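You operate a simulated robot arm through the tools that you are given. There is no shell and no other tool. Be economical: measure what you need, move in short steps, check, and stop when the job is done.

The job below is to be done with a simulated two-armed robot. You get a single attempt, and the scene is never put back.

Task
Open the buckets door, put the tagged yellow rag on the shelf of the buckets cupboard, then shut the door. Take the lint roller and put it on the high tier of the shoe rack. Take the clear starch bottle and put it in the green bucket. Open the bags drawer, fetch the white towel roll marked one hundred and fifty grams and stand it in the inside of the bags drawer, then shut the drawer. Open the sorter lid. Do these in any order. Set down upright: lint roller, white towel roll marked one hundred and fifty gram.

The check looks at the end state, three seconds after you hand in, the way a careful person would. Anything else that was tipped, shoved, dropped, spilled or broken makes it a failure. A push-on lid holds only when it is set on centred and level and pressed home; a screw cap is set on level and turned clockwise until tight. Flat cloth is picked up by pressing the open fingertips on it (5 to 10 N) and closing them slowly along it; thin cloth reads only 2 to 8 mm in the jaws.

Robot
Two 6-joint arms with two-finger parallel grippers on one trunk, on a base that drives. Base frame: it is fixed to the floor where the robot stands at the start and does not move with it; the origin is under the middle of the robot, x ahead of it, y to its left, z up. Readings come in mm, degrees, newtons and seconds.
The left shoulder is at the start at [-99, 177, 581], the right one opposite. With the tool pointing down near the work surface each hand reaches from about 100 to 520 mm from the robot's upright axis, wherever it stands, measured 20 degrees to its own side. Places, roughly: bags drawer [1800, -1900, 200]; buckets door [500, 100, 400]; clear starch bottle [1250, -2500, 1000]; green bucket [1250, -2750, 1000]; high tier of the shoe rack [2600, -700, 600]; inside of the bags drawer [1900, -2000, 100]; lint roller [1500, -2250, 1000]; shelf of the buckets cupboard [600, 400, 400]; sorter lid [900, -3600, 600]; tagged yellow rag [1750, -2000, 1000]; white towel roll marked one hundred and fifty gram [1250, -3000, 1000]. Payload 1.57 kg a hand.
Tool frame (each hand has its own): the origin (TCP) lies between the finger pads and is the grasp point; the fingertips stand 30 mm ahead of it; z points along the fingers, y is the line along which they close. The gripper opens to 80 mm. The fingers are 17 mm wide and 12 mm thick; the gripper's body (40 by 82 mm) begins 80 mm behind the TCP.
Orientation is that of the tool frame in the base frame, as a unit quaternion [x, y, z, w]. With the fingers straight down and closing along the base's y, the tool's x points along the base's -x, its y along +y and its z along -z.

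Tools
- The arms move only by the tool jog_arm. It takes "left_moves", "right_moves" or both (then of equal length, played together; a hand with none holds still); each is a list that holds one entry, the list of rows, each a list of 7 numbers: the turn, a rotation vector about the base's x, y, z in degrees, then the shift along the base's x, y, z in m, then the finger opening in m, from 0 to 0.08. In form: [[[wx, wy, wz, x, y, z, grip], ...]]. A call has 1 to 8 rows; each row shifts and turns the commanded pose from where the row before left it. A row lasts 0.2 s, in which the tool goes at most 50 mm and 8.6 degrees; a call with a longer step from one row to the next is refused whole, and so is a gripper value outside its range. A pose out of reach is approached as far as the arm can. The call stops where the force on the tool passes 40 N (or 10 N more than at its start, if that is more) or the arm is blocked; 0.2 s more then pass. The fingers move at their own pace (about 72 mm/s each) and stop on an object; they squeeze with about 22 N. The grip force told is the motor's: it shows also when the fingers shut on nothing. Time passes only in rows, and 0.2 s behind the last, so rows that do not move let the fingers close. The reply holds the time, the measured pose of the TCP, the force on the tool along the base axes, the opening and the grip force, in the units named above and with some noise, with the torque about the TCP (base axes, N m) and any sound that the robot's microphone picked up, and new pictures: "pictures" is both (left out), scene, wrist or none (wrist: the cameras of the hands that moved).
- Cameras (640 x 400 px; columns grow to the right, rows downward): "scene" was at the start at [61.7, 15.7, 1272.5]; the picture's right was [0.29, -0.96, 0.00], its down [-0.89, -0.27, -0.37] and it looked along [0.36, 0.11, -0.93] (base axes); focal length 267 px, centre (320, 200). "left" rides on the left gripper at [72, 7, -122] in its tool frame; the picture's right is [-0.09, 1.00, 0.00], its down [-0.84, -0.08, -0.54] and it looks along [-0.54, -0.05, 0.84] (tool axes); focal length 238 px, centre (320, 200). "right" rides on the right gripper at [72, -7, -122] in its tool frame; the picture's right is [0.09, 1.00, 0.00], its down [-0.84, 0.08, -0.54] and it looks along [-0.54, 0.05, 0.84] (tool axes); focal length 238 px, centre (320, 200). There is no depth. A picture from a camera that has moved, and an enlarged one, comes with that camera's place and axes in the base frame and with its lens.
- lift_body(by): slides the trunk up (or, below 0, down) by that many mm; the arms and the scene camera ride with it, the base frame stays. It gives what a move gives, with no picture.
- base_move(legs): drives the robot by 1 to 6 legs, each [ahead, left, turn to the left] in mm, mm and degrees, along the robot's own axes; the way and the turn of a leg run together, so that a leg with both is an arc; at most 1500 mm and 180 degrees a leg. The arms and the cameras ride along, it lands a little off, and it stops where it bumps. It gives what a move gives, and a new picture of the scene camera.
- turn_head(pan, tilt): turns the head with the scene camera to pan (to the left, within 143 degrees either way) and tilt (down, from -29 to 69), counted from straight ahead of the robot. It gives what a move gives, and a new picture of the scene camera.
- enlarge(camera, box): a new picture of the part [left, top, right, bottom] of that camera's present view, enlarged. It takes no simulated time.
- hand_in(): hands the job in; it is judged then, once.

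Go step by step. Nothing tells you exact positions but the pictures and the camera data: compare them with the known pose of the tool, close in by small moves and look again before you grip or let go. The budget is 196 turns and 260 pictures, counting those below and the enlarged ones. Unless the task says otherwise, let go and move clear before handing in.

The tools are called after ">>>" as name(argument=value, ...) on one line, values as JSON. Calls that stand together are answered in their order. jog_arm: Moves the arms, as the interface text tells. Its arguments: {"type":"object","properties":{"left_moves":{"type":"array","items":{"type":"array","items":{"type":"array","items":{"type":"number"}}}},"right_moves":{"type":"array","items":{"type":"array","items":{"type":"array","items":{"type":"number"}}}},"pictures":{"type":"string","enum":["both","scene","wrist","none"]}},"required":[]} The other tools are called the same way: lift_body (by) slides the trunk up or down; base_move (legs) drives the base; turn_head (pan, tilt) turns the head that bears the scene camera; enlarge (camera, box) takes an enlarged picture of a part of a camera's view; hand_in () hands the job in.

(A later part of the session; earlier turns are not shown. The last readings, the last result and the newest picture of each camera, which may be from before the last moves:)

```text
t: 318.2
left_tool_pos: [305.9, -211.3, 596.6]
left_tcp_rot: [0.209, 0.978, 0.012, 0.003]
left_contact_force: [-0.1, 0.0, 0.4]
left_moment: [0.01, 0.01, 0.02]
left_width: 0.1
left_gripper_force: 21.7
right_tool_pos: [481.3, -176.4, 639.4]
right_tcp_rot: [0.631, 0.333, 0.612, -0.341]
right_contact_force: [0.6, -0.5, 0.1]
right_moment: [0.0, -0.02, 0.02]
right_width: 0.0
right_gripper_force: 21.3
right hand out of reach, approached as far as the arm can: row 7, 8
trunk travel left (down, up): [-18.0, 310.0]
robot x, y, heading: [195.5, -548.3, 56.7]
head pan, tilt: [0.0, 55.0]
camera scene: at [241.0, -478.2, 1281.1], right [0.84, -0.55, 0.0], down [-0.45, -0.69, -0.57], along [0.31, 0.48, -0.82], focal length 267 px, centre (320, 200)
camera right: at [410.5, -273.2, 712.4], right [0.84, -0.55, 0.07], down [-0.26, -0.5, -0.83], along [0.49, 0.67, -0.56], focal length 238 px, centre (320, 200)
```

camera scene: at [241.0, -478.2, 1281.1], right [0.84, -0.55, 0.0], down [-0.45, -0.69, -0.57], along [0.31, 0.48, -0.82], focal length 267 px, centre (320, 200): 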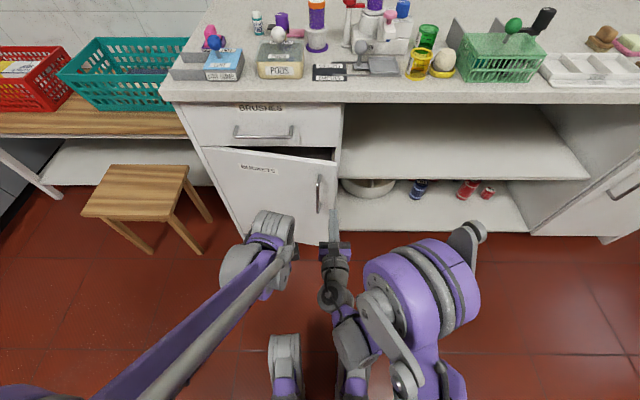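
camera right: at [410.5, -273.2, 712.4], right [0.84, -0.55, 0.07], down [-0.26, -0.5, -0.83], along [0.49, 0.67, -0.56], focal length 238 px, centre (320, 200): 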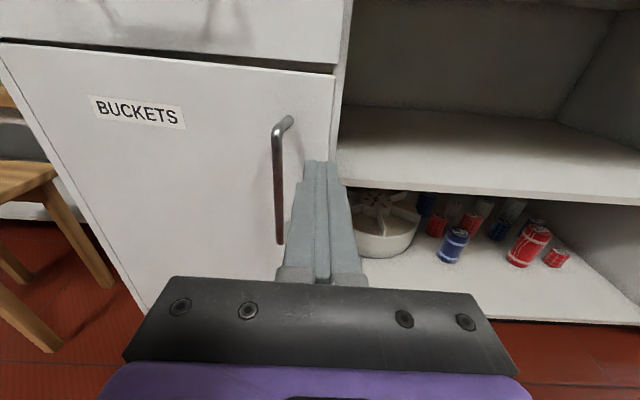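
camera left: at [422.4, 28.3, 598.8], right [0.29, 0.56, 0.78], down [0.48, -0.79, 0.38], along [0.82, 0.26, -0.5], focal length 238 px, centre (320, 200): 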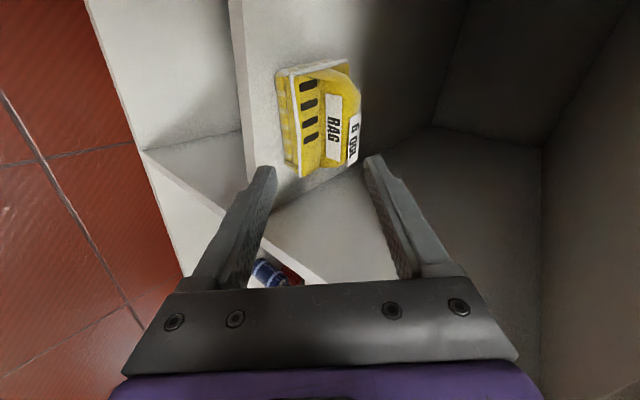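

Shift 22 mm left so the tip lands between handle and edge, then push forward.

>>> base_move(legs=[[0, 22, 0], [150, 0, 0], [40, 0, 0]])

>>> enlarge(camera="right", box=[0, 0, 640, 400])

```text
t: 320.5
left_tool_pos: [385.0, -51.8, 597.0]
left_tcp_rot: [0.209, 0.978, 0.011, 0.003]
left_contact_force: [0.5, 0.1, -0.7]
left_moment: [-0.01, 0.02, 0.04]
left_width: 0.0
left_gripper_force: 21.1
right_tool_pos: [565.4, -20.4, 642.4]
right_tcp_rot: [0.631, 0.327, 0.618, -0.335]
right_contact_force: [2.5, 0.0, -0.8]
right_moment: [0.0, 0.0, -0.04]
right_width: 0.1
right_gripper_force: 21.7
trunk travel left (down, up): [-18.0, 310.0]
robot x, y, heading: [274.7, -383.6, 56.5]
head pan, tilt: [0.0, 55.0]
stopped in leg 3: the force on the tool passed its limit at 49 N (the readings are from after the stop); the commanded pose is now the measured one
camera scene: at [320.1, -319.4, 1281.0], right [0.84, -0.55, 0.0], down [-0.45, -0.68, -0.57], along [0.31, 0.48, -0.82], focal length 267 px, centre (320, 200)
```

scene: 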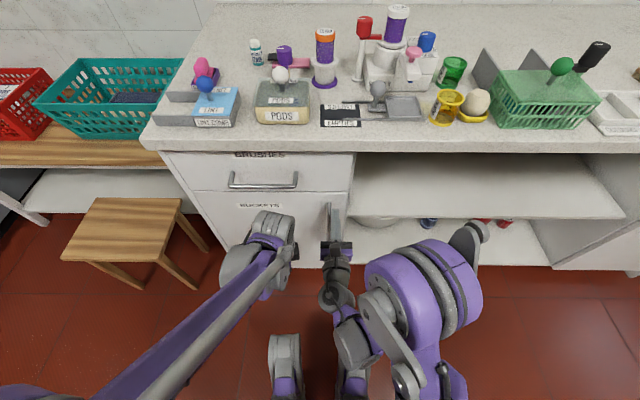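

```text
1.00 times, centred on (320, 200) of right (not enlarged: the box is as wide or as high as the picture)
camera zoom: at [491.8, -117.5, 714.3], right [0.83, -0.56, 0.07], down [-0.26, -0.49, -0.83], along [0.5, 0.67, -0.55], focal length 238 px, centre (320, 200)
```

zoom: 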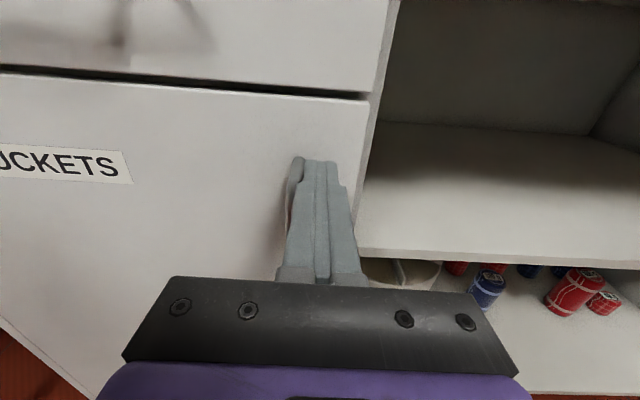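

>>> base_move(legs=[[-200, 0, 0]])

>>> enlarge(camera="right", box=[0, 0, 400, 250])

```text
t: 322.1
left_tool_pos: [275.1, -218.9, 595.4]
left_tcp_rot: [0.209, 0.978, 0.012, 0.003]
left_contact_force: [0.1, 0.5, 0.2]
left_moment: [0.01, 0.01, -0.03]
left_width: 0.0
left_gripper_force: 20.8
right_tool_pos: [453.7, -188.2, 642.4]
right_tcp_rot: [0.631, 0.326, 0.619, -0.334]
right_contact_force: [-0.4, -0.1, 0.1]
right_moment: [0.02, -0.03, -0.01]
right_width: 0.2
right_gripper_force: 21.2
trunk travel left (down, up): [-18.0, 310.0]
robot x, y, heading: [162.4, -552.0, 56.6]
head pan, tilt: [0.0, 55.0]
camera scene: at [209.3, -487.6, 1281.1], right [0.84, -0.55, 0.0], down [-0.45, -0.68, -0.57], along [0.32, 0.48, -0.82], focal length 267 px, centre (320, 200)
```

scene: 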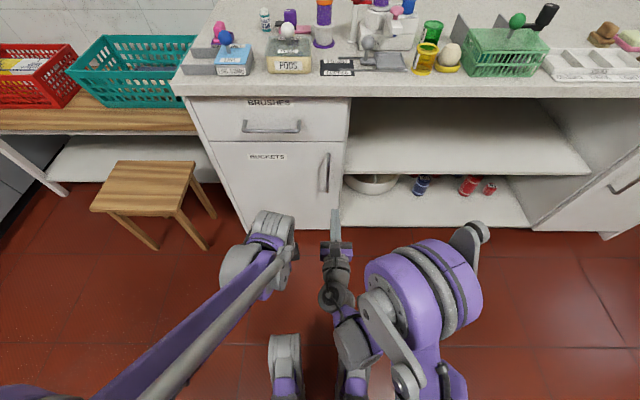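

```text
1.60 times, centred on (200, 125) of right
camera zoom: at [381.0, -285.4, 714.5], right [0.83, -0.56, 0.07], down [-0.26, -0.49, -0.83], along [0.5, 0.67, -0.55], focal length 381 px, centre (512, 320)
```

zoom: 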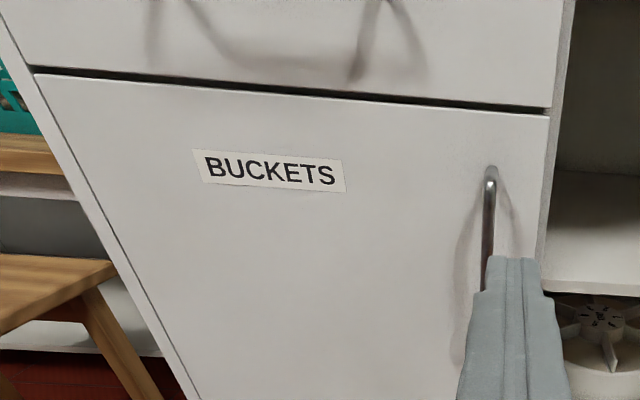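

The BUCKETS door is shut. Next the lint roller with the left hand: restore that hand's normal yaw, tuck the right hand, raise the trunk.

>>> jog_arm(left_moves=[[[0, 0, 8.4, 0, 0, 0.02, 0.08], [0, 0, 8.4, 0, 0, 0.02, 0.08], [0, 0, 8.4, 0, 0, 0.02, 0.08], [0, 0, 8.4, 0, 0, 0.02, 0.08], [0, 0, 8.4, 0, 0, 0.02, 0.08], [0, 0, 8.4, 0, 0, 0.02, 0.08], [0, 0, 8.4, 0, 0, 0.02, 0.08], [0, 0, 8.4, 0, 0, 0.02, 0.08]]], right_moves=[[[0, 0, 0, -0.0083, -0.0125, 0.045, 0.0], [0, 0, 0, -0.0083, -0.0125, 0.045, 0.0], [0, 0, 0, -0.0083, -0.0125, 0.045, 0.0], [0, 0, 0, -0.0083, -0.0125, 0.045, 0.0], [0, 0, 0, -0.0083, -0.0125, 0.045, 0.0], [0, 0, 0, -0.0083, -0.0125, 0.045, 0.0], [0, 0, 0, -0.0083, -0.0125, 0.045, 0.0], [0, 0, 0, 0, 0, 0, 0.0]]], pictures="none")

>>> jog_arm(left_moves=[[[0, 0, 8.0, 0, 0, 0.01, 0.08], [0, 0, 8.0, 0, 0, 0.01, 0.08], [0, 0, 8.0, 0, 0, 0.01, 0.08]]], pictures="none")

>>> lift_body(by=290)

>>> base_move(legs=[[-20, 0, -90], [1360, 0, 0], [0, -900, 0]])

```text
t: 323.9
left_tool_pos: [274.8, -220.8, 755.0]
left_tcp_rot: [-0.367, 0.93, 0.011, -0.004]
left_contact_force: [0.3, 0.2, 0.8]
left_moment: [-0.03, -0.01, -0.02]
left_width: 79.9
left_gripper_force: 0.0
right_tool_pos: [394.0, -275.6, 955.8]
right_tcp_rot: [0.631, 0.328, 0.618, -0.335]
right_contact_force: [-0.3, -0.6, -0.4]
right_moment: [0.02, -0.01, 0.01]
right_width: 0.2
right_gripper_force: 21.1
trunk travel left (down, up): [-18.0, 310.0]
robot x, y, heading: [161.5, -553.7, 56.8]
head pan, tilt: [0.0, 55.0]
```

```text
t: 324.7
left_tool_pos: [272.2, -219.9, 786.7]
left_tcp_rot: [-0.553, 0.833, 0.011, -0.005]
left_contact_force: [-0.1, 0.0, -0.2]
left_moment: [0.04, -0.03, 0.0]
left_width: 80.1
left_gripper_force: 0.1
right_tool_pos: [394.7, -274.9, 955.3]
right_tcp_rot: [0.631, 0.327, 0.618, -0.335]
right_contact_force: [-0.2, -0.7, 0.4]
right_moment: [0.01, -0.04, 0.02]
right_width: 0.0
right_gripper_force: 21.3
trunk travel left (down, up): [-18.0, 310.0]
robot x, y, heading: [161.9, -552.8, 56.4]
head pan, tilt: [0.0, 55.0]
```

```text
t: 327.6
left_tool_pos: [273.0, -220.7, 1076.8]
left_tcp_rot: [-0.552, 0.834, 0.01, -0.006]
left_contact_force: [-0.7, 1.0, -1.1]
left_moment: [-0.01, -0.04, -0.01]
left_width: 80.3
left_gripper_force: 0.0
right_tool_pos: [395.4, -276.3, 1246.4]
right_tcp_rot: [0.631, 0.328, 0.618, -0.335]
right_contact_force: [-0.2, -0.1, 0.1]
right_moment: [0.06, 0.0, 0.03]
right_width: 0.3
right_gripper_force: 20.9
trunk travel left (down, up): [-308.0, 20.0]
robot x, y, heading: [163.7, -550.0, 56.6]
head pan, tilt: [0.0, 55.0]
```

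```text
t: 346.1
left_tool_pos: [1171.0, -2148.6, 1076.5]
left_tcp_rot: [0.184, 0.983, 0.011, 0.003]
left_contact_force: [-0.3, 0.2, 0.1]
left_moment: [0.01, 0.0, -0.04]
left_width: 80.0
left_gripper_force: 0.1
right_tool_pos: [1119.3, -2273.6, 1246.6]
right_tcp_rot: [0.681, -0.204, 0.677, 0.188]
right_contact_force: [-0.4, 0.2, 0.7]
right_moment: [-0.01, -0.01, 0.02]
right_width: 0.0
right_gripper_force: 21.2
trunk travel left (down, up): [-308.0, 20.0]
robot x, y, heading: [834.9, -2054.4, -31.6]
head pan, tilt: [0.0, 55.0]
camera scene: at [862.1, -2065.9, 1582.4], right [-0.52, -0.85, 0.0], down [-0.7, 0.43, -0.57], along [0.49, -0.3, -0.82], focal length 267 px, centre (320, 200)
```

scene: 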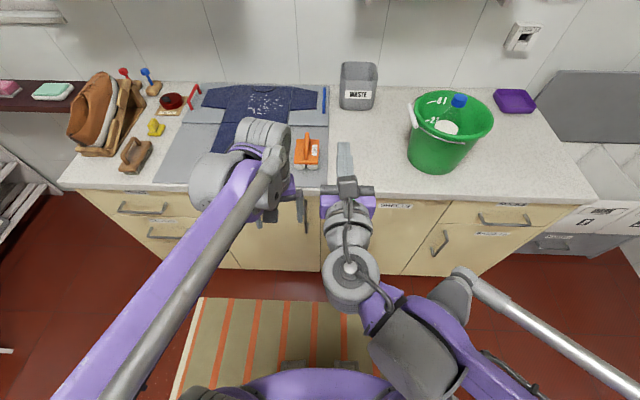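

Roller is ahead. Square up and move in.

>>> base_move(legs=[[215, -40, -1.8]])

>>> enlarge(camera="left", box=[0, 0, 640, 400])

```text
t: 347.8
left_tool_pos: [1328.4, -2307.9, 1074.5]
left_tcp_rot: [0.2, 0.98, 0.011, 0.003]
left_contact_force: [0.3, -0.9, -0.2]
left_moment: [-0.02, -0.01, 0.02]
left_width: 80.0
left_gripper_force: 0.2
right_tool_pos: [1272.8, -2431.8, 1245.8]
right_tcp_rot: [0.678, -0.214, 0.674, 0.2]
right_contact_force: [0.3, 0.2, 0.1]
right_moment: [-0.01, 0.03, 0.01]
right_width: 0.0
right_gripper_force: 21.1
trunk travel left (down, up): [-308.0, 20.0]
robot x, y, heading: [994.5, -2200.5, -32.9]
head pan, tilt: [0.0, 55.0]
camera scene: at [1021.7, -2215.6, 1582.2], right [-0.55, -0.84, 0.0], down [-0.68, 0.45, -0.57], along [0.48, -0.32, -0.82], focal length 267 px, centre (320, 200)
```

scene: 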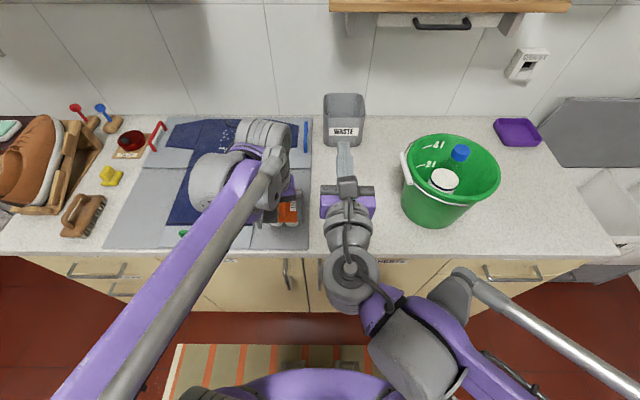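

```text
1.00 times, centred on (320, 200) of left (not enlarged: the box is as wide or as high as the picture)
camera zoom: at [1262.8, -2277.3, 1197.6], right [0.47, 0.88, 0.02], down [0.73, -0.41, 0.54], along [0.49, -0.24, -0.84], focal length 238 px, centre (320, 200)
```

zoom: 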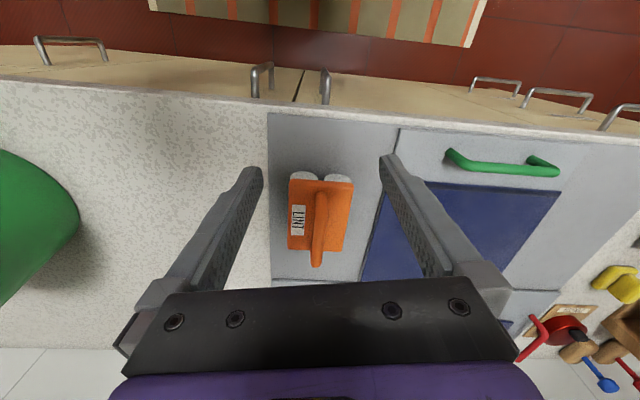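

Well aligned with the roller's handle. Move over and down.

>>> jog_arm(left_moves=[[[0, 0, 0, 0.0303, -0.0157, -0.015, 0.07], [0, 0, 0, 0.0303, -0.0157, -0.015, 0.07], [0, 0, 0, 0.0303, -0.0157, -0.015, 0.06]]], pictures="wrist")

```text
t: 348.6
left_tool_pos: [1419.9, -2356.3, 1029.1]
left_tcp_rot: [0.2, 0.98, 0.011, 0.004]
left_contact_force: [0.4, -0.3, -0.3]
left_moment: [0.03, 0.01, -0.01]
left_width: 60.0
left_gripper_force: 0.1
right_tool_pos: [1274.1, -2431.5, 1247.1]
right_tcp_rot: [0.678, -0.215, 0.674, 0.201]
right_contact_force: [0.3, -0.4, -0.4]
right_moment: [0.0, 0.03, -0.04]
right_width: 0.1
right_gripper_force: 21.2
trunk travel left (down, up): [-308.0, 20.0]
robot x, y, heading: [993.8, -2199.9, -33.3]
head pan, tilt: [0.0, 55.0]
camera left: at [1354.7, -2324.7, 1152.8], right [0.47, 0.88, 0.02], down [0.73, -0.41, 0.54], along [0.49, -0.24, -0.84], focal length 238 px, centre (320, 200)
```

left: 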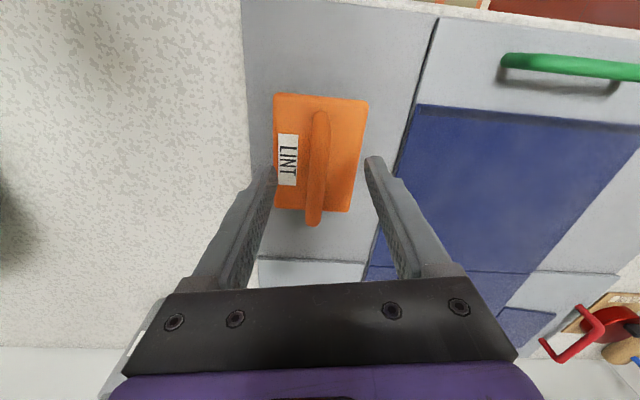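

>>> jog_arm(left_moves=[[[0, 0, 0, 0.007, -0.004, -0.03, 0.06], [0, 0, 0, 0, 0, -0.015, 0.06], [0, 0, 0, 0, 0, -0.008, 0.06]]], pictures="wrist")

```text
t: 349.4
left_tool_pos: [1425.2, -2359.4, 979.9]
left_tcp_rot: [0.199, 0.98, 0.01, 0.005]
left_contact_force: [0.9, -0.4, 24.5]
left_moment: [-0.56, 0.18, -0.02]
left_width: 60.5
left_gripper_force: 0.6
right_tool_pos: [1271.6, -2431.0, 1247.9]
right_tcp_rot: [0.677, -0.215, 0.675, 0.201]
right_contact_force: [0.1, 0.1, -0.4]
right_moment: [-0.02, -0.05, 0.0]
right_width: 0.0
right_gripper_force: 21.3
trunk travel left (down, up): [-308.0, 20.0]
robot x, y, heading: [995.4, -2199.9, -33.4]
head pan, tilt: [0.0, 55.0]
camera left: at [1359.9, -2328.6, 1101.8], right [0.47, 0.88, 0.02], down [0.73, -0.41, 0.54], along [0.49, -0.24, -0.84], focal length 238 px, centre (320, 200)
```

left: 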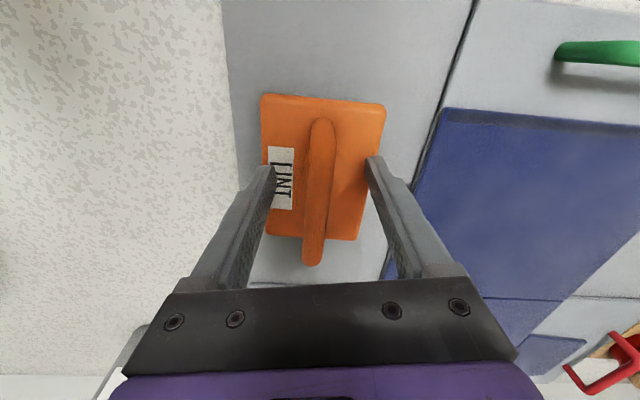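

Fingertips touch the plate; raise 3 mm, close on the handle and lift.

>>> jog_arm(left_moves=[[[0, 0, 0, 0, 0, 0.004, 0.05], [0, 0, 0, 0, 0, 0, 0.0], [0, 0, 0, 0, 0, 0, 0.0], [0, 0, 0, 0, 0, 0, 0.0], [0, 0, 0, 0, 0, 0.015, 0.0], [0, 0, 0, 0, 0, 0.04, 0.0]]], pictures="wrist")

```text
t: 350.8
left_tool_pos: [1428.6, -2360.4, 1036.6]
left_tcp_rot: [0.201, 0.98, 0.011, 0.002]
left_contact_force: [-1.0, 0.1, -1.0]
left_moment: [0.0, -0.01, 0.01]
left_width: 12.9
left_gripper_force: 21.9
right_tool_pos: [1272.0, -2430.8, 1245.8]
right_tcp_rot: [0.677, -0.216, 0.674, 0.201]
right_contact_force: [-0.4, -0.5, 0.7]
right_moment: [-0.03, -0.05, -0.04]
right_width: 0.0
right_gripper_force: 21.0
trunk travel left (down, up): [-308.0, 20.0]
robot x, y, heading: [1000.1, -2202.7, -33.3]
head pan, tilt: [0.0, 55.0]
camera left: at [1361.4, -2329.0, 1159.7], right [0.47, 0.88, 0.02], down [0.73, -0.41, 0.54], along [0.49, -0.24, -0.84], focal length 238 px, centre (320, 200)
```

left: 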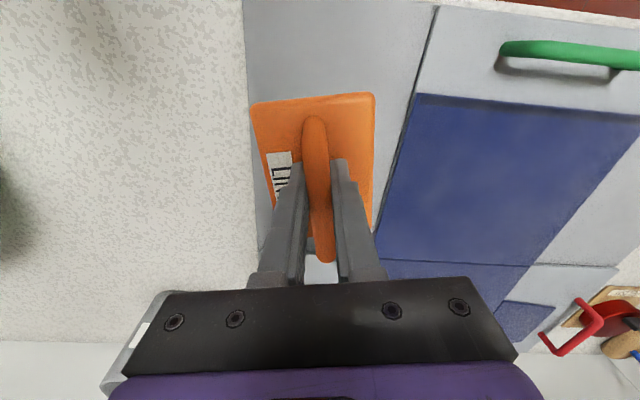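

Roller held. Retract, and drive to the shoe rack in the corner.

>>> jog_arm(left_moves=[[[0, 0, 0, -0.0314, 0.0209, 0.02, 0.0], [0, 0, 0, -0.0314, 0.0209, 0.02, 0.0], [0, 0, 0, -0.0314, 0.0209, 0.02, 0.0]]], pictures="none")

>>> base_move(legs=[[-290, 0, 0], [0, 1210, 0], [0, 0, 90], [0, -650, 0]])

>>> turn_head(pan=-10, tilt=40)

```text
t: 351.6
left_tool_pos: [1333.7, -2295.5, 1094.5]
left_tcp_rot: [0.2, 0.98, 0.011, 0.004]
left_contact_force: [-0.6, 0.1, -1.7]
left_moment: [-0.01, 0.0, -0.01]
left_width: 13.1
left_gripper_force: 22.0
right_tool_pos: [1271.7, -2430.0, 1246.8]
right_tcp_rot: [0.677, -0.216, 0.674, 0.201]
right_contact_force: [-0.2, 0.0, 0.0]
right_moment: [-0.01, -0.01, 0.0]
right_width: 0.0
right_gripper_force: 21.1
trunk travel left (down, up): [-308.0, 20.0]
robot x, y, heading: [993.0, -2198.9, -33.4]
head pan, tilt: [0.0, 55.0]
```

```text
t: 373.1
left_tool_pos: [2046.8, -1057.8, 1094.5]
left_tcp_rot: [-0.543, 0.84, 0.01, -0.006]
left_contact_force: [0.2, -0.6, -1.4]
left_moment: [0.0, 0.02, -0.01]
left_width: 13.1
left_gripper_force: 22.1
right_tool_pos: [2180.5, -1122.2, 1246.1]
right_tcp_rot: [0.635, 0.319, 0.623, -0.327]
right_contact_force: [0.6, -0.7, -0.1]
right_moment: [0.0, -0.01, 0.03]
right_width: 0.2
right_gripper_force: 21.0
trunk travel left (down, up): [-308.0, 20.0]
robot x, y, heading: [1940.5, -1393.0, 55.3]
head pan, tilt: [0.0, 55.0]
stopped in leg 4: the robot was blocked; the commanded pose is now the measured one
camera scene: at [1960.3, -1370.3, 1582.3], right [0.82, -0.57, 0.0], down [-0.47, -0.67, -0.57], along [0.33, 0.47, -0.82], focal length 267 px, centre (320, 200)
```

scene: 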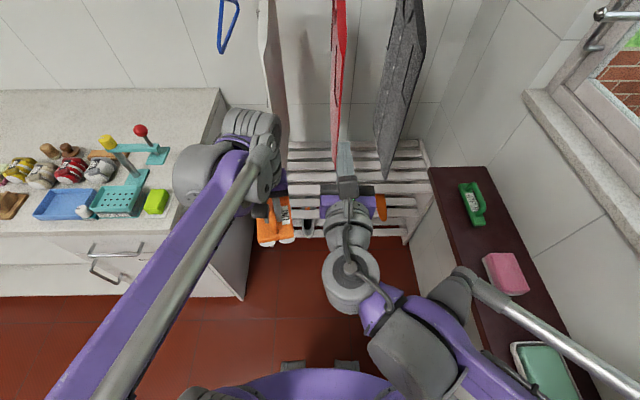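

```text
t: 373.9
left_tool_pos: [2046.2, -1058.0, 1094.3]
left_tcp_rot: [-0.542, 0.84, 0.01, -0.005]
left_contact_force: [-0.3, 0.0, -1.2]
left_moment: [-0.05, 0.01, 0.0]
left_width: 13.1
left_gripper_force: 22.4
right_tool_pos: [2179.9, -1121.9, 1247.7]
right_tcp_rot: [0.635, 0.319, 0.624, -0.326]
right_contact_force: [-0.7, 0.2, 0.1]
right_moment: [-0.02, 0.03, 0.0]
right_width: 0.3
right_gripper_force: 21.2
trunk travel left (down, up): [-308.0, 20.0]
robot x, y, heading: [1939.5, -1393.2, 55.2]
head pan, tilt: [-10.0, 40.0]
camera scene: at [1977.5, -1367.9, 1603.0], right [0.71, -0.7, 0.0], down [-0.45, -0.46, -0.77], along [0.54, 0.54, -0.64], focal length 267 px, centre (320, 200)
```

scene: 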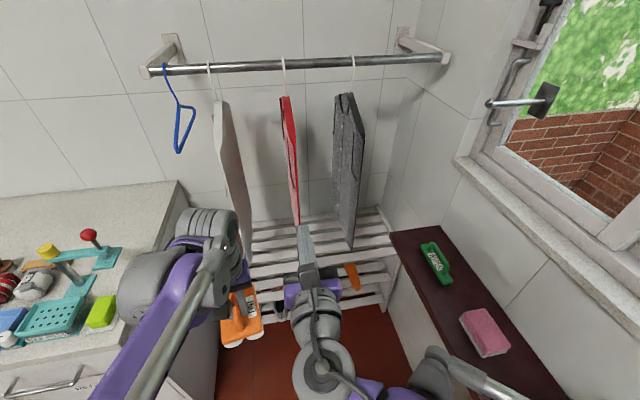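

>>> enlarge(camera="scene", box=[210, 190, 410, 330])

```text
2.86 times, centred on (310, 260) of scene
camera zoom: at [1977.5, -1367.9, 1603.0], right [0.71, -0.7, 0.0], down [-0.45, -0.46, -0.77], along [0.54, 0.54, -0.64], focal length 762 px, centre (349, 29)
```

zoom: 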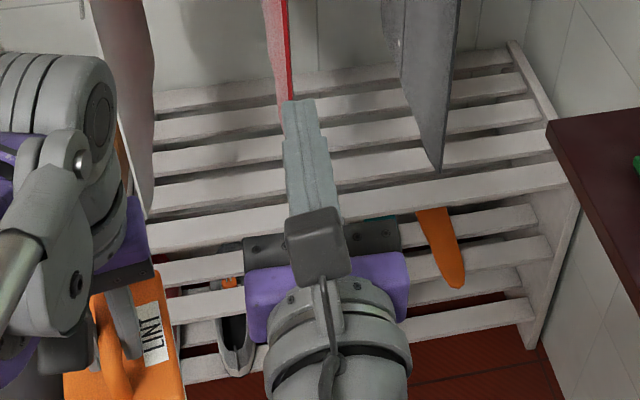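

Rack top tier: z≈600, front at e≈-665; the red garment ends high (~930), leaving free space beneath it. I position the base in front, lower the trunk and the hand before going under.

>>> base_move(legs=[[190, 0, 1.2], [0, -94, 0]])

>>> lift_body(by=-140)

>>> jog_arm(left_moves=[[[0, 0, 0, 0.015, -0.01, -0.042, 0.0], [0, 0, 0, 0.015, -0.01, -0.042, 0.0], [0, 0, 0, 0.015, -0.01, -0.042, 0.0], [0, 0, 0, 0.015, -0.01, -0.042, 0.0], [0, 0, 0, 0, 0, -0.042, 0.0], [0, 0, 0, 0, 0, -0.03, 0.0]]], pictures="both")

```text
t: 376.5
left_tool_pos: [2223.4, -947.1, 1094.3]
left_tcp_rot: [-0.551, 0.835, 0.01, -0.006]
left_contact_force: [0.5, 0.5, -1.6]
left_moment: [-0.03, 0.0, 0.0]
left_width: 12.8
left_gripper_force: 22.1
right_tool_pos: [2357.8, -1008.2, 1246.2]
right_tcp_rot: [0.632, 0.326, 0.618, -0.334]
right_contact_force: [0.3, -0.5, 0.6]
right_moment: [-0.02, 0.01, -0.01]
right_width: 0.3
right_gripper_force: 21.4
trunk travel left (down, up): [-308.0, 20.0]
robot x, y, heading: [2126.2, -1285.2, 56.5]
head pan, tilt: [-10.0, 40.0]
camera scene: at [2161.3, -1259.5, 1603.0], right [0.73, -0.69, 0.0], down [-0.44, -0.47, -0.77], along [0.53, 0.56, -0.64], focal length 267 px, centre (320, 200)
```

scene: 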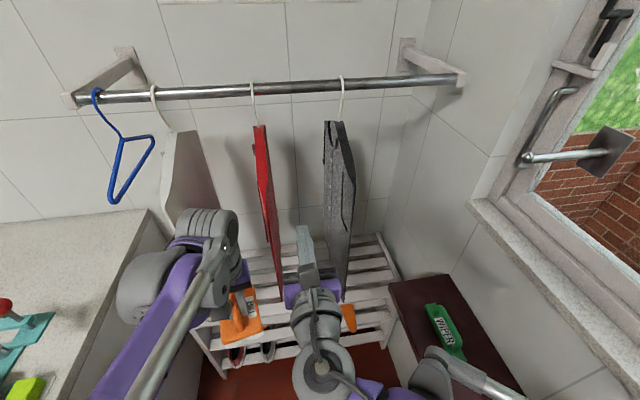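

```text
t: 378.2
left_tool_pos: [2224.1, -947.0, 953.5]
left_tcp_rot: [-0.551, 0.835, 0.011, -0.005]
left_contact_force: [0.8, -0.4, -1.9]
left_moment: [0.0, 0.02, 0.03]
left_width: 13.1
left_gripper_force: 22.3
right_tool_pos: [2358.2, -1007.6, 1108.3]
right_tcp_rot: [0.632, 0.326, 0.619, -0.333]
right_contact_force: [0.0, 1.0, 0.2]
right_moment: [0.0, -0.03, 0.02]
right_width: 0.0
right_gripper_force: 21.6
trunk travel left (down, up): [-168.0, 160.0]
robot x, y, heading: [2122.6, -1284.1, 56.6]
head pan, tilt: [-10.0, 40.0]
```

```text
t: 379.6
left_tool_pos: [2284.3, -987.9, 713.3]
left_tcp_rot: [-0.55, 0.835, 0.011, -0.006]
left_contact_force: [-0.5, 0.6, -0.3]
left_moment: [-0.02, 0.02, -0.03]
left_width: 13.3
left_gripper_force: 21.9
right_tool_pos: [2358.4, -1007.9, 1106.9]
right_tcp_rot: [0.632, 0.326, 0.619, -0.334]
right_contact_force: [0.4, 0.9, 0.4]
right_moment: [0.04, -0.01, 0.01]
right_width: 0.1
right_gripper_force: 21.7
trunk travel left (down, up): [-168.0, 160.0]
robot x, y, heading: [2124.7, -1286.5, 56.6]
head pan, tilt: [-10.0, 40.0]
camera scene: at [2165.4, -1253.5, 1459.3], right [0.73, -0.69, 0.0], down [-0.44, -0.47, -0.77], along [0.53, 0.56, -0.64], focal length 267 px, centre (320, 200)
camera left: at [2251.7, -1052.6, 835.1], right [-0.88, 0.48, 0.02], down [0.41, 0.73, 0.54], along [0.24, 0.49, -0.84], focal length 238 px, centre (320, 200)
```

scene: 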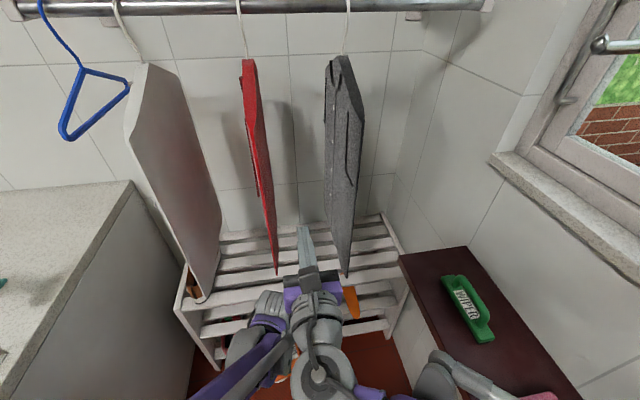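
left: 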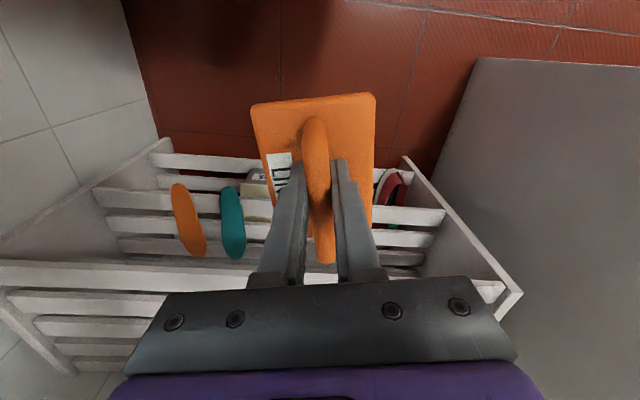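

The garments leave too little room for a tool-down approach, so I will regrip the roller with the hand pitched forward. I set it briefly on the free end of the white counter to do that.

>>> jog_arm(left_moves=[[[0, 0, 0, 0, 0, 0.042, 0.0], [0, 0, 0, -0.015, 0.01, 0.042, 0.0], [0, 0, 0, -0.015, 0.01, 0.042, 0.0], [0, 0, 0, -0.015, 0.01, 0.042, 0.0], [0, 0, 0, -0.015, 0.01, 0.042, 0.0]]], pictures="none")

>>> lift_body(by=140)

>>> base_move(legs=[[-40, 0, 0], [0, 480, 0]])

>>> turn_head(pan=0, tilt=55)

```text
t: 380.8
left_tool_pos: [2221.7, -948.0, 923.1]
left_tcp_rot: [-0.55, 0.835, 0.01, -0.006]
left_contact_force: [0.5, 1.1, -1.9]
left_moment: [-0.03, 0.0, 0.02]
left_width: 13.1
left_gripper_force: 21.9
right_tool_pos: [2357.0, -1009.5, 1106.4]
right_tcp_rot: [0.632, 0.326, 0.619, -0.334]
right_contact_force: [0.4, 0.1, -0.2]
right_moment: [-0.01, -0.02, 0.03]
right_width: 0.0
right_gripper_force: 21.3
trunk travel left (down, up): [-168.0, 160.0]
robot x, y, heading: [2125.6, -1287.7, 56.4]
head pan, tilt: [-10.0, 40.0]
```

```text
t: 382.5
left_tool_pos: [2224.0, -949.3, 1064.5]
left_tcp_rot: [-0.551, 0.835, 0.01, -0.006]
left_contact_force: [-0.2, -0.8, -1.7]
left_moment: [0.03, 0.04, 0.0]
left_width: 13.0
left_gripper_force: 21.9
right_tool_pos: [2356.7, -1009.8, 1248.0]
right_tcp_rot: [0.632, 0.326, 0.619, -0.334]
right_contact_force: [0.0, 0.1, 0.3]
right_moment: [0.03, -0.02, -0.01]
right_width: 0.1
right_gripper_force: 21.0
trunk travel left (down, up): [-308.0, 20.0]
robot x, y, heading: [2124.8, -1287.1, 56.3]
head pan, tilt: [-10.0, 40.0]
```

```text
t: 387.7
left_tool_pos: [1800.1, -715.9, 1064.6]
left_tcp_rot: [-0.55, 0.835, 0.01, -0.006]
left_contact_force: [-0.3, 0.3, -1.3]
left_moment: [0.03, 0.0, 0.02]
left_width: 13.2
left_gripper_force: 21.2
right_tool_pos: [1934.8, -776.5, 1246.6]
right_tcp_rot: [0.632, 0.326, 0.618, -0.334]
right_contact_force: [-0.2, 0.7, -0.8]
right_moment: [0.03, -0.01, -0.01]
right_width: 0.0
right_gripper_force: 21.7
trunk travel left (down, up): [-308.0, 20.0]
robot x, y, heading: [1703.3, -1051.9, 56.6]
head pan, tilt: [-10.0, 40.0]
camera scene: at [1738.4, -1027.7, 1603.0], right [0.73, -0.69, 0.0], down [-0.44, -0.47, -0.77], along [0.53, 0.56, -0.64], focal length 267 px, centre (320, 200)
```

scene: 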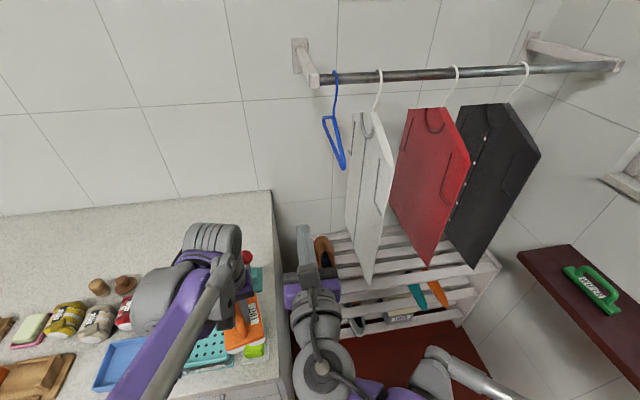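

```text
t: 388.5
left_tool_pos: [1801.5, -714.9, 1064.8]
left_tcp_rot: [-0.551, 0.834, 0.01, -0.006]
left_contact_force: [0.4, 0.5, -1.3]
left_moment: [-0.03, -0.02, -0.02]
left_width: 13.0
left_gripper_force: 22.0
right_tool_pos: [1935.2, -775.9, 1246.4]
right_tcp_rot: [0.632, 0.326, 0.619, -0.334]
right_contact_force: [-0.4, -1.1, 0.2]
right_moment: [-0.01, -0.02, 0.01]
right_width: 0.0
right_gripper_force: 21.2
trunk travel left (down, up): [-308.0, 20.0]
robot x, y, heading: [1705.2, -1056.3, 56.5]
head pan, tilt: [0.0, 55.0]
camera scene: at [1719.7, -1029.3, 1582.4], right [0.83, -0.55, 0.0], down [-0.45, -0.68, -0.57], along [0.32, 0.48, -0.82], focal length 267 px, centre (320, 200)
```

scene: 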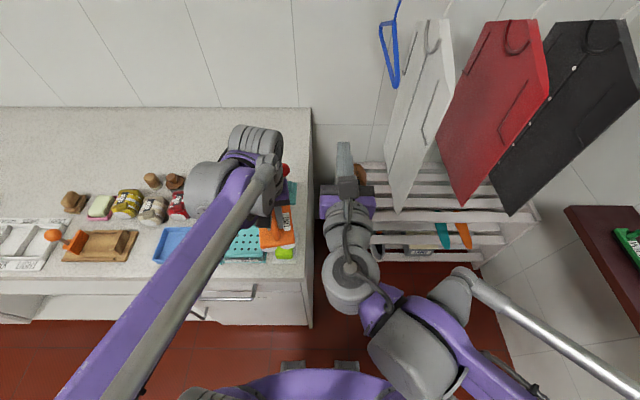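

No free spot here behind the press; I return to the far counter, where the roller stood before, to regrip it.

>>> base_move(legs=[[-160, 0, 0], [0, 0, -90], [0, -1185, 0]])

>>> enlarge(camera="left", box=[0, 0, 640, 400])

```text
t: 403.8
left_tool_pos: [1306.9, -2262.7, 1064.5]
left_tcp_rot: [0.202, 0.979, 0.011, 0.002]
left_contact_force: [-0.6, -0.5, -0.3]
left_moment: [-0.01, 0.03, -0.03]
left_width: 13.1
left_gripper_force: 22.0
right_tool_pos: [1244.5, -2396.5, 1246.8]
right_tcp_rot: [0.678, -0.216, 0.674, 0.201]
right_contact_force: [0.2, -0.2, 0.1]
right_moment: [0.01, -0.04, 0.01]
right_width: 0.2
right_gripper_force: 21.0
trunk travel left (down, up): [-308.0, 20.0]
robot x, y, heading: [971.5, -2165.9, -33.7]
head pan, tilt: [0.0, 55.0]
camera scene: at [994.7, -2179.9, 1582.4], right [-0.55, -0.83, 0.0], down [-0.68, 0.45, -0.57], along [0.48, -0.32, -0.82], focal length 267 px, centre (320, 200)
```

scene: 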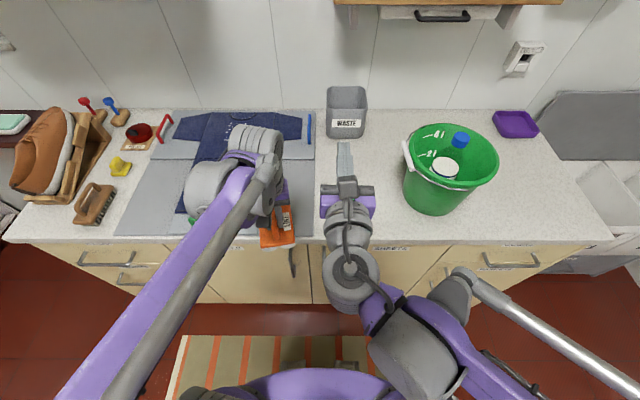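

```text
1.00 times, centred on (320, 200) of left (not enlarged: the box is as wide or as high as the picture)
camera zoom: at [1240.9, -2230.5, 1186.6], right [0.48, 0.88, 0.02], down [0.73, -0.41, 0.54], along [0.48, -0.24, -0.84], focal length 238 px, centre (320, 200)
```

zoom: 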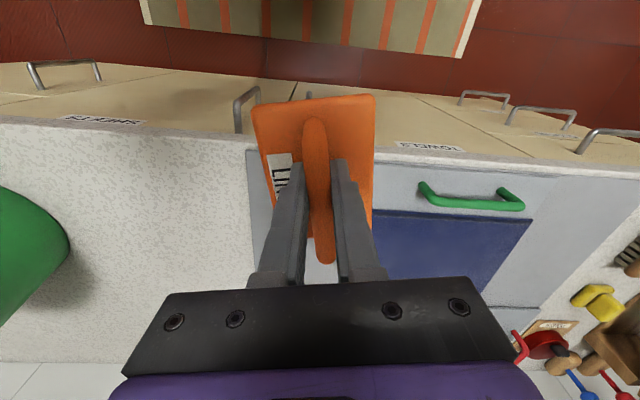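

>>> jog_arm(left_moves=[[[0, 0, 0, 0.0303, -0.0245, -0.01, 0.0], [0, 0, 0, 0.0303, -0.0245, -0.01, 0.0], [0, 0, 0, 0.0303, -0.0245, -0.01, 0.0], [0, 0, 0, 0.0303, -0.0245, -0.01, 0.0], [0, 0, 0, 0, 0, -0.025, 0.0], [0, 0, 0, 0, 0, -0.01, 0.0]]], pictures="wrist")

```text
t: 405.2
left_tool_pos: [1426.5, -2360.3, 987.5]
left_tcp_rot: [0.201, 0.979, 0.011, 0.004]
left_contact_force: [0.1, -0.3, -0.5]
left_moment: [0.01, -0.01, 0.0]
left_width: 12.9
left_gripper_force: 21.9
right_tool_pos: [1244.4, -2396.6, 1247.3]
right_tcp_rot: [0.677, -0.217, 0.673, 0.202]
right_contact_force: [-0.7, 0.6, -0.9]
right_moment: [0.02, 0.02, 0.01]
right_width: 0.0
right_gripper_force: 21.2
trunk travel left (down, up): [-308.0, 20.0]
robot x, y, heading: [969.6, -2163.6, -33.4]
head pan, tilt: [0.0, 55.0]
camera left: at [1361.5, -2328.9, 1109.6], right [0.48, 0.88, 0.02], down [0.73, -0.41, 0.54], along [0.48, -0.24, -0.84], focal length 238 px, centre (320, 200)
```

left: 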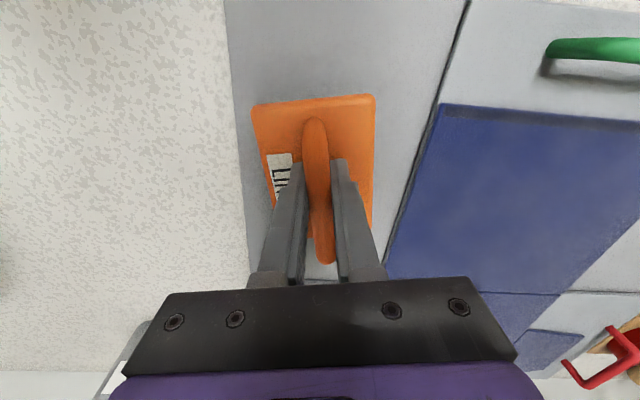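

>>> jog_arm(left_moves=[[[0, 0, 0, 0, 0, -0.003, 0.0], [0, 0, 0, 0, 0, -0.002, 0.0], [0, 0, 0, 0, 0, -0.002, 0.0]]], pictures="none")

```text
t: 406.0
left_tool_pos: [1427.4, -2360.8, 983.3]
left_tcp_rot: [0.202, 0.979, 0.011, 0.003]
left_contact_force: [-0.8, 0.7, -0.8]
left_moment: [0.01, -0.03, 0.04]
left_width: 13.1
left_gripper_force: 22.1
right_tool_pos: [1244.6, -2397.1, 1246.3]
right_tcp_rot: [0.677, -0.217, 0.673, 0.202]
right_contact_force: [0.8, 0.8, -0.5]
right_moment: [0.0, 0.0, 0.01]
right_width: 0.0
right_gripper_force: 22.2
trunk travel left (down, up): [-308.0, 20.0]
robot x, y, heading: [967.5, -2160.5, -33.6]
head pan, tilt: [0.0, 55.0]
```

>>> jog_arm(left_moves=[[[0, 0, 0, 0, 0, -0.002, 0.0], [0, 0, 0, 0, 0, -0.002, 0.0], [0, 0, 0, 0, 0, -0.002, 0.0]]], pictures="none")

```text
t: 406.8
left_tool_pos: [1426.4, -2359.8, 978.9]
left_tcp_rot: [0.202, 0.979, 0.01, 0.004]
left_contact_force: [3.6, -3.8, 41.2]
left_moment: [-0.48, 0.39, 0.04]
left_width: 13.4
left_gripper_force: 21.9
right_tool_pos: [1242.7, -2394.9, 1247.5]
right_tcp_rot: [0.676, -0.216, 0.674, 0.202]
right_contact_force: [-0.4, 0.5, -0.2]
right_moment: [0.03, 0.0, 0.03]
right_width: 0.0
right_gripper_force: 21.2
trunk travel left (down, up): [-308.0, 20.0]
robot x, y, heading: [971.1, -2163.9, -33.5]
head pan, tilt: [0.0, 55.0]
```

Roller is down. Open, pitch the hand about 58° forward around the handle, and regrip.

>>> jog_arm(left_moves=[[[0, 0, 0, 0, 0, 0.002, 0.0], [0, 0, 0, 0, 0, 0.002, 0.05], [0, 0, 0, 0, 0, 0.001, 0.05], [-4.62, -7.01, 0, 0, 0, 0, 0.05], [-4.62, -7.01, 0, 0, 0, 0, 0.05], [-4.62, -7.01, 0, 0, 0, 0, 0.05], [-4.62, -7.01, 0, 0, 0, 0, 0.05]]], pictures="none")

>>> jog_arm(left_moves=[[[-4.62, -7.01, 0, 0, 0, 0, 0.05], [-4.62, -7.01, 0, 0, 0, 0, 0.05], [-4.62, -7.01, 0, 0, 0, 0, 0.05]]], pictures="both")

```text
t: 408.4
left_tool_pos: [1426.4, -2359.5, 982.6]
left_tcp_rot: [0.19, 0.938, -0.097, 0.273]
left_contact_force: [0.3, -0.1, 0.3]
left_moment: [0.0, -0.02, 0.01]
left_width: 50.2
left_gripper_force: 0.0
right_tool_pos: [1244.7, -2395.9, 1247.5]
right_tcp_rot: [0.677, -0.216, 0.674, 0.202]
right_contact_force: [0.9, 0.1, -0.2]
right_moment: [-0.01, -0.01, 0.02]
right_width: 0.4
right_gripper_force: 21.1
trunk travel left (down, up): [-308.0, 20.0]
robot x, y, heading: [971.4, -2163.9, -33.5]
head pan, tilt: [0.0, 55.0]
```

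```text
t: 409.2
left_tool_pos: [1427.6, -2359.5, 982.0]
left_tcp_rot: [0.169, 0.855, -0.172, 0.46]
left_contact_force: [0.0, 0.3, 0.8]
left_moment: [0.0, 0.01, 0.01]
left_width: 50.0
left_gripper_force: 0.0
right_tool_pos: [1245.3, -2396.7, 1247.3]
right_tcp_rot: [0.677, -0.217, 0.674, 0.202]
right_contact_force: [0.2, 0.0, 0.8]
right_moment: [0.02, -0.02, 0.01]
right_width: 0.2
right_gripper_force: 21.3
trunk travel left (down, up): [-308.0, 20.0]
robot x, y, heading: [967.5, -2162.0, -33.7]
head pan, tilt: [0.0, 55.0]
camera scene: at [994.9, -2180.1, 1582.4], right [-0.55, -0.83, 0.0], down [-0.68, 0.45, -0.57], along [0.48, -0.32, -0.82], focal length 267 px, centre (320, 200)
camera left: at [1304.0, -2290.2, 983.7], right [0.5, 0.87, -0.06], down [0.01, 0.07, 1.0], along [0.87, -0.5, 0.03], focal length 238 px, centre (320, 200)
```

scene: 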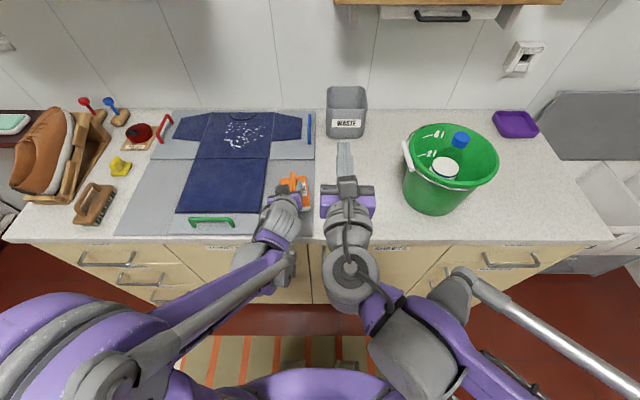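
left: 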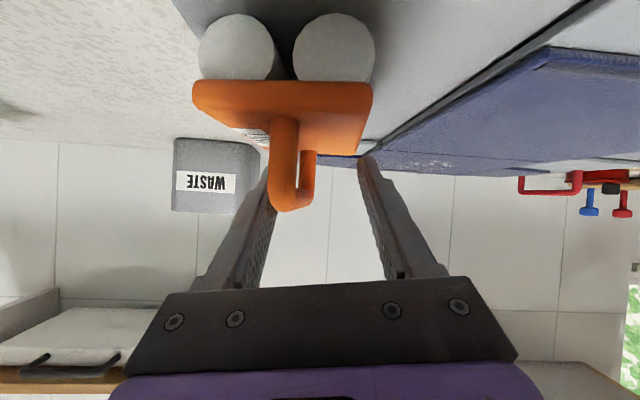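

Regrip geometry looks good. Centre laterally and close.

>>> jog_arm(left_moves=[[[0, 0, 0, -0.0055, -0.0096, 0, 0.05], [0, 0, 0, 0, 0, 0, 0.03], [0, 0, 0, 0, 0, 0, 0.0], [0, 0, 0, 0, 0, 0, 0.0], [0, 0, 0, 0, 0, 0, 0.0], [0, 0, 0, 0, 0, 0.015, 0.0], [0, 0, 0, 0, 0, 0.03, 0.0]]], pictures="wrist")

```text
t: 410.8
left_tool_pos: [1422.9, -2368.4, 1025.9]
left_tcp_rot: [0.17, 0.855, -0.172, 0.459]
left_contact_force: [-0.3, -1.1, -0.5]
left_moment: [0.03, 0.02, -0.02]
left_width: 13.6
left_gripper_force: 22.4
right_tool_pos: [1243.1, -2395.7, 1248.6]
right_tcp_rot: [0.677, -0.217, 0.674, 0.201]
right_contact_force: [0.3, 0.1, -0.2]
right_moment: [0.0, 0.0, -0.02]
right_width: 0.0
right_gripper_force: 21.4
trunk travel left (down, up): [-308.0, 20.0]
robot x, y, heading: [972.5, -2161.5, -33.4]
head pan, tilt: [0.0, 55.0]
camera left: at [1298.8, -2298.5, 1028.9], right [0.5, 0.87, -0.06], down [0.01, 0.06, 1.0], along [0.87, -0.5, 0.03], focal length 238 px, centre (320, 200)
```

left: 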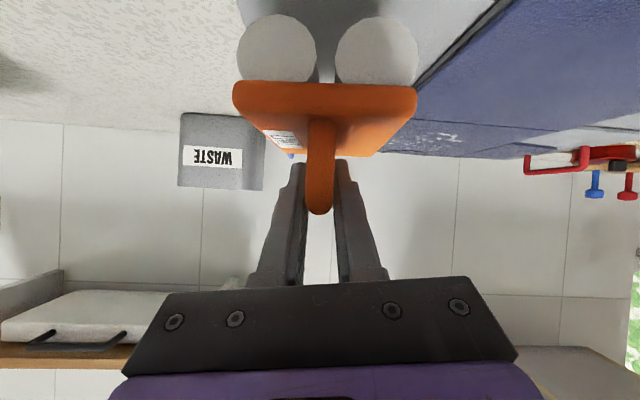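

Held level with the hand pitched forward. Raise and drive to the rack.

>>> jog_arm(left_moves=[[[0, 0, 0, 0, 0, 0.035, 0.0], [0, 0, 0, 0, 0, 0.035, 0.0]]], pictures="none")

>>> base_move(legs=[[-300, 0, 0], [0, 1090, 0], [0, 0, 90], [0, -310, 0], [110, 0, 0], [0, -460, 0]])

>>> turn_head(pan=-5, tilt=45)

```text
t: 411.4
left_tool_pos: [1422.4, -2367.2, 1096.1]
left_tcp_rot: [0.17, 0.855, -0.172, 0.459]
left_contact_force: [-0.3, 0.4, -2.0]
left_moment: [0.0, 0.02, -0.01]
left_width: 13.6
left_gripper_force: 21.9
right_tool_pos: [1243.4, -2396.2, 1246.8]
right_tcp_rot: [0.677, -0.216, 0.674, 0.202]
right_contact_force: [-0.6, 0.0, 0.8]
right_moment: [0.01, 0.0, 0.0]
right_width: 0.1
right_gripper_force: 21.5
trunk travel left (down, up): [-308.0, 20.0]
robot x, y, heading: [968.1, -2162.6, -33.8]
head pan, tilt: [0.0, 55.0]
```

```text
t: 434.9
left_tool_pos: [2225.5, -905.7, 1097.1]
left_tcp_rot: [-0.502, 0.713, 0.213, 0.441]
left_contact_force: [-0.1, -0.1, -0.9]
left_moment: [0.03, 0.01, 0.01]
left_width: 13.3
left_gripper_force: 22.3
right_tool_pos: [2262.0, -1082.4, 1247.8]
right_tcp_rot: [0.624, 0.341, 0.611, -0.349]
right_contact_force: [-0.9, 0.9, 0.7]
right_moment: [0.01, 0.02, 0.02]
right_width: 0.0
right_gripper_force: 21.3
trunk travel left (down, up): [-308.0, 20.0]
robot x, y, heading: [2037.7, -1367.9, 59.1]
head pan, tilt: [0.0, 55.0]
camera scene: at [2059.1, -1345.2, 1582.4], right [0.86, -0.51, 0.0], down [-0.42, -0.7, -0.57], along [0.29, 0.49, -0.82], focal length 267 px, centre (320, 200)
```

scene: 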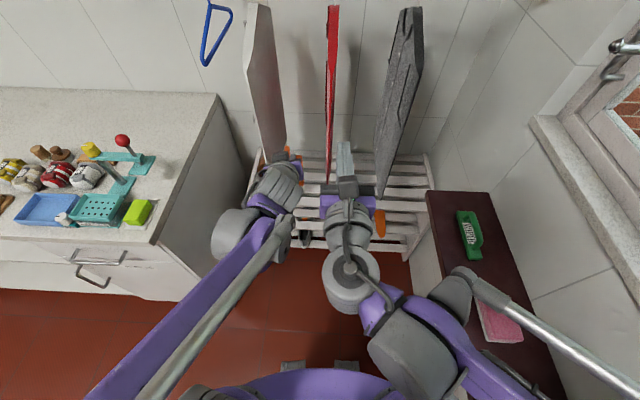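

```text
t: 435.6
left_tool_pos: [2224.9, -905.7, 1095.8]
left_tcp_rot: [-0.502, 0.713, 0.213, 0.441]
left_contact_force: [-0.9, 0.8, -0.6]
left_moment: [0.0, 0.0, 0.04]
left_width: 13.7
left_gripper_force: 22.2
right_tool_pos: [2262.2, -1082.2, 1246.9]
right_tcp_rot: [0.624, 0.341, 0.611, -0.349]
right_contact_force: [-0.2, -1.3, 0.2]
right_moment: [-0.02, -0.02, 0.0]
right_width: 0.0
right_gripper_force: 21.7
trunk travel left (down, up): [-308.0, 20.0]
robot x, y, heading: [2041.1, -1372.4, 59.2]
head pan, tilt: [-5.0, 45.0]
camera scene: at [2069.7, -1341.2, 1595.7], right [0.81, -0.58, 0.0], down [-0.41, -0.57, -0.71], along [0.41, 0.57, -0.71], focal length 267 px, centre (320, 200)
```

scene: 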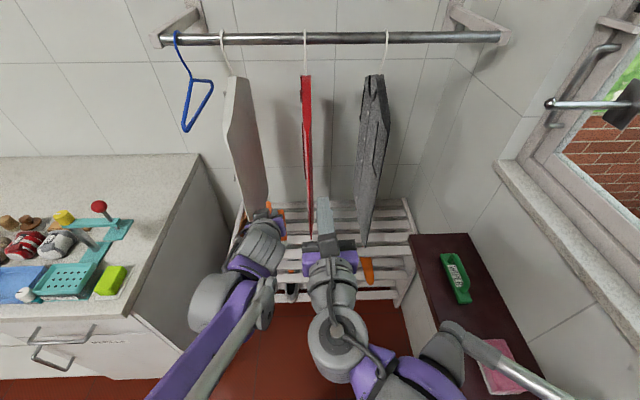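

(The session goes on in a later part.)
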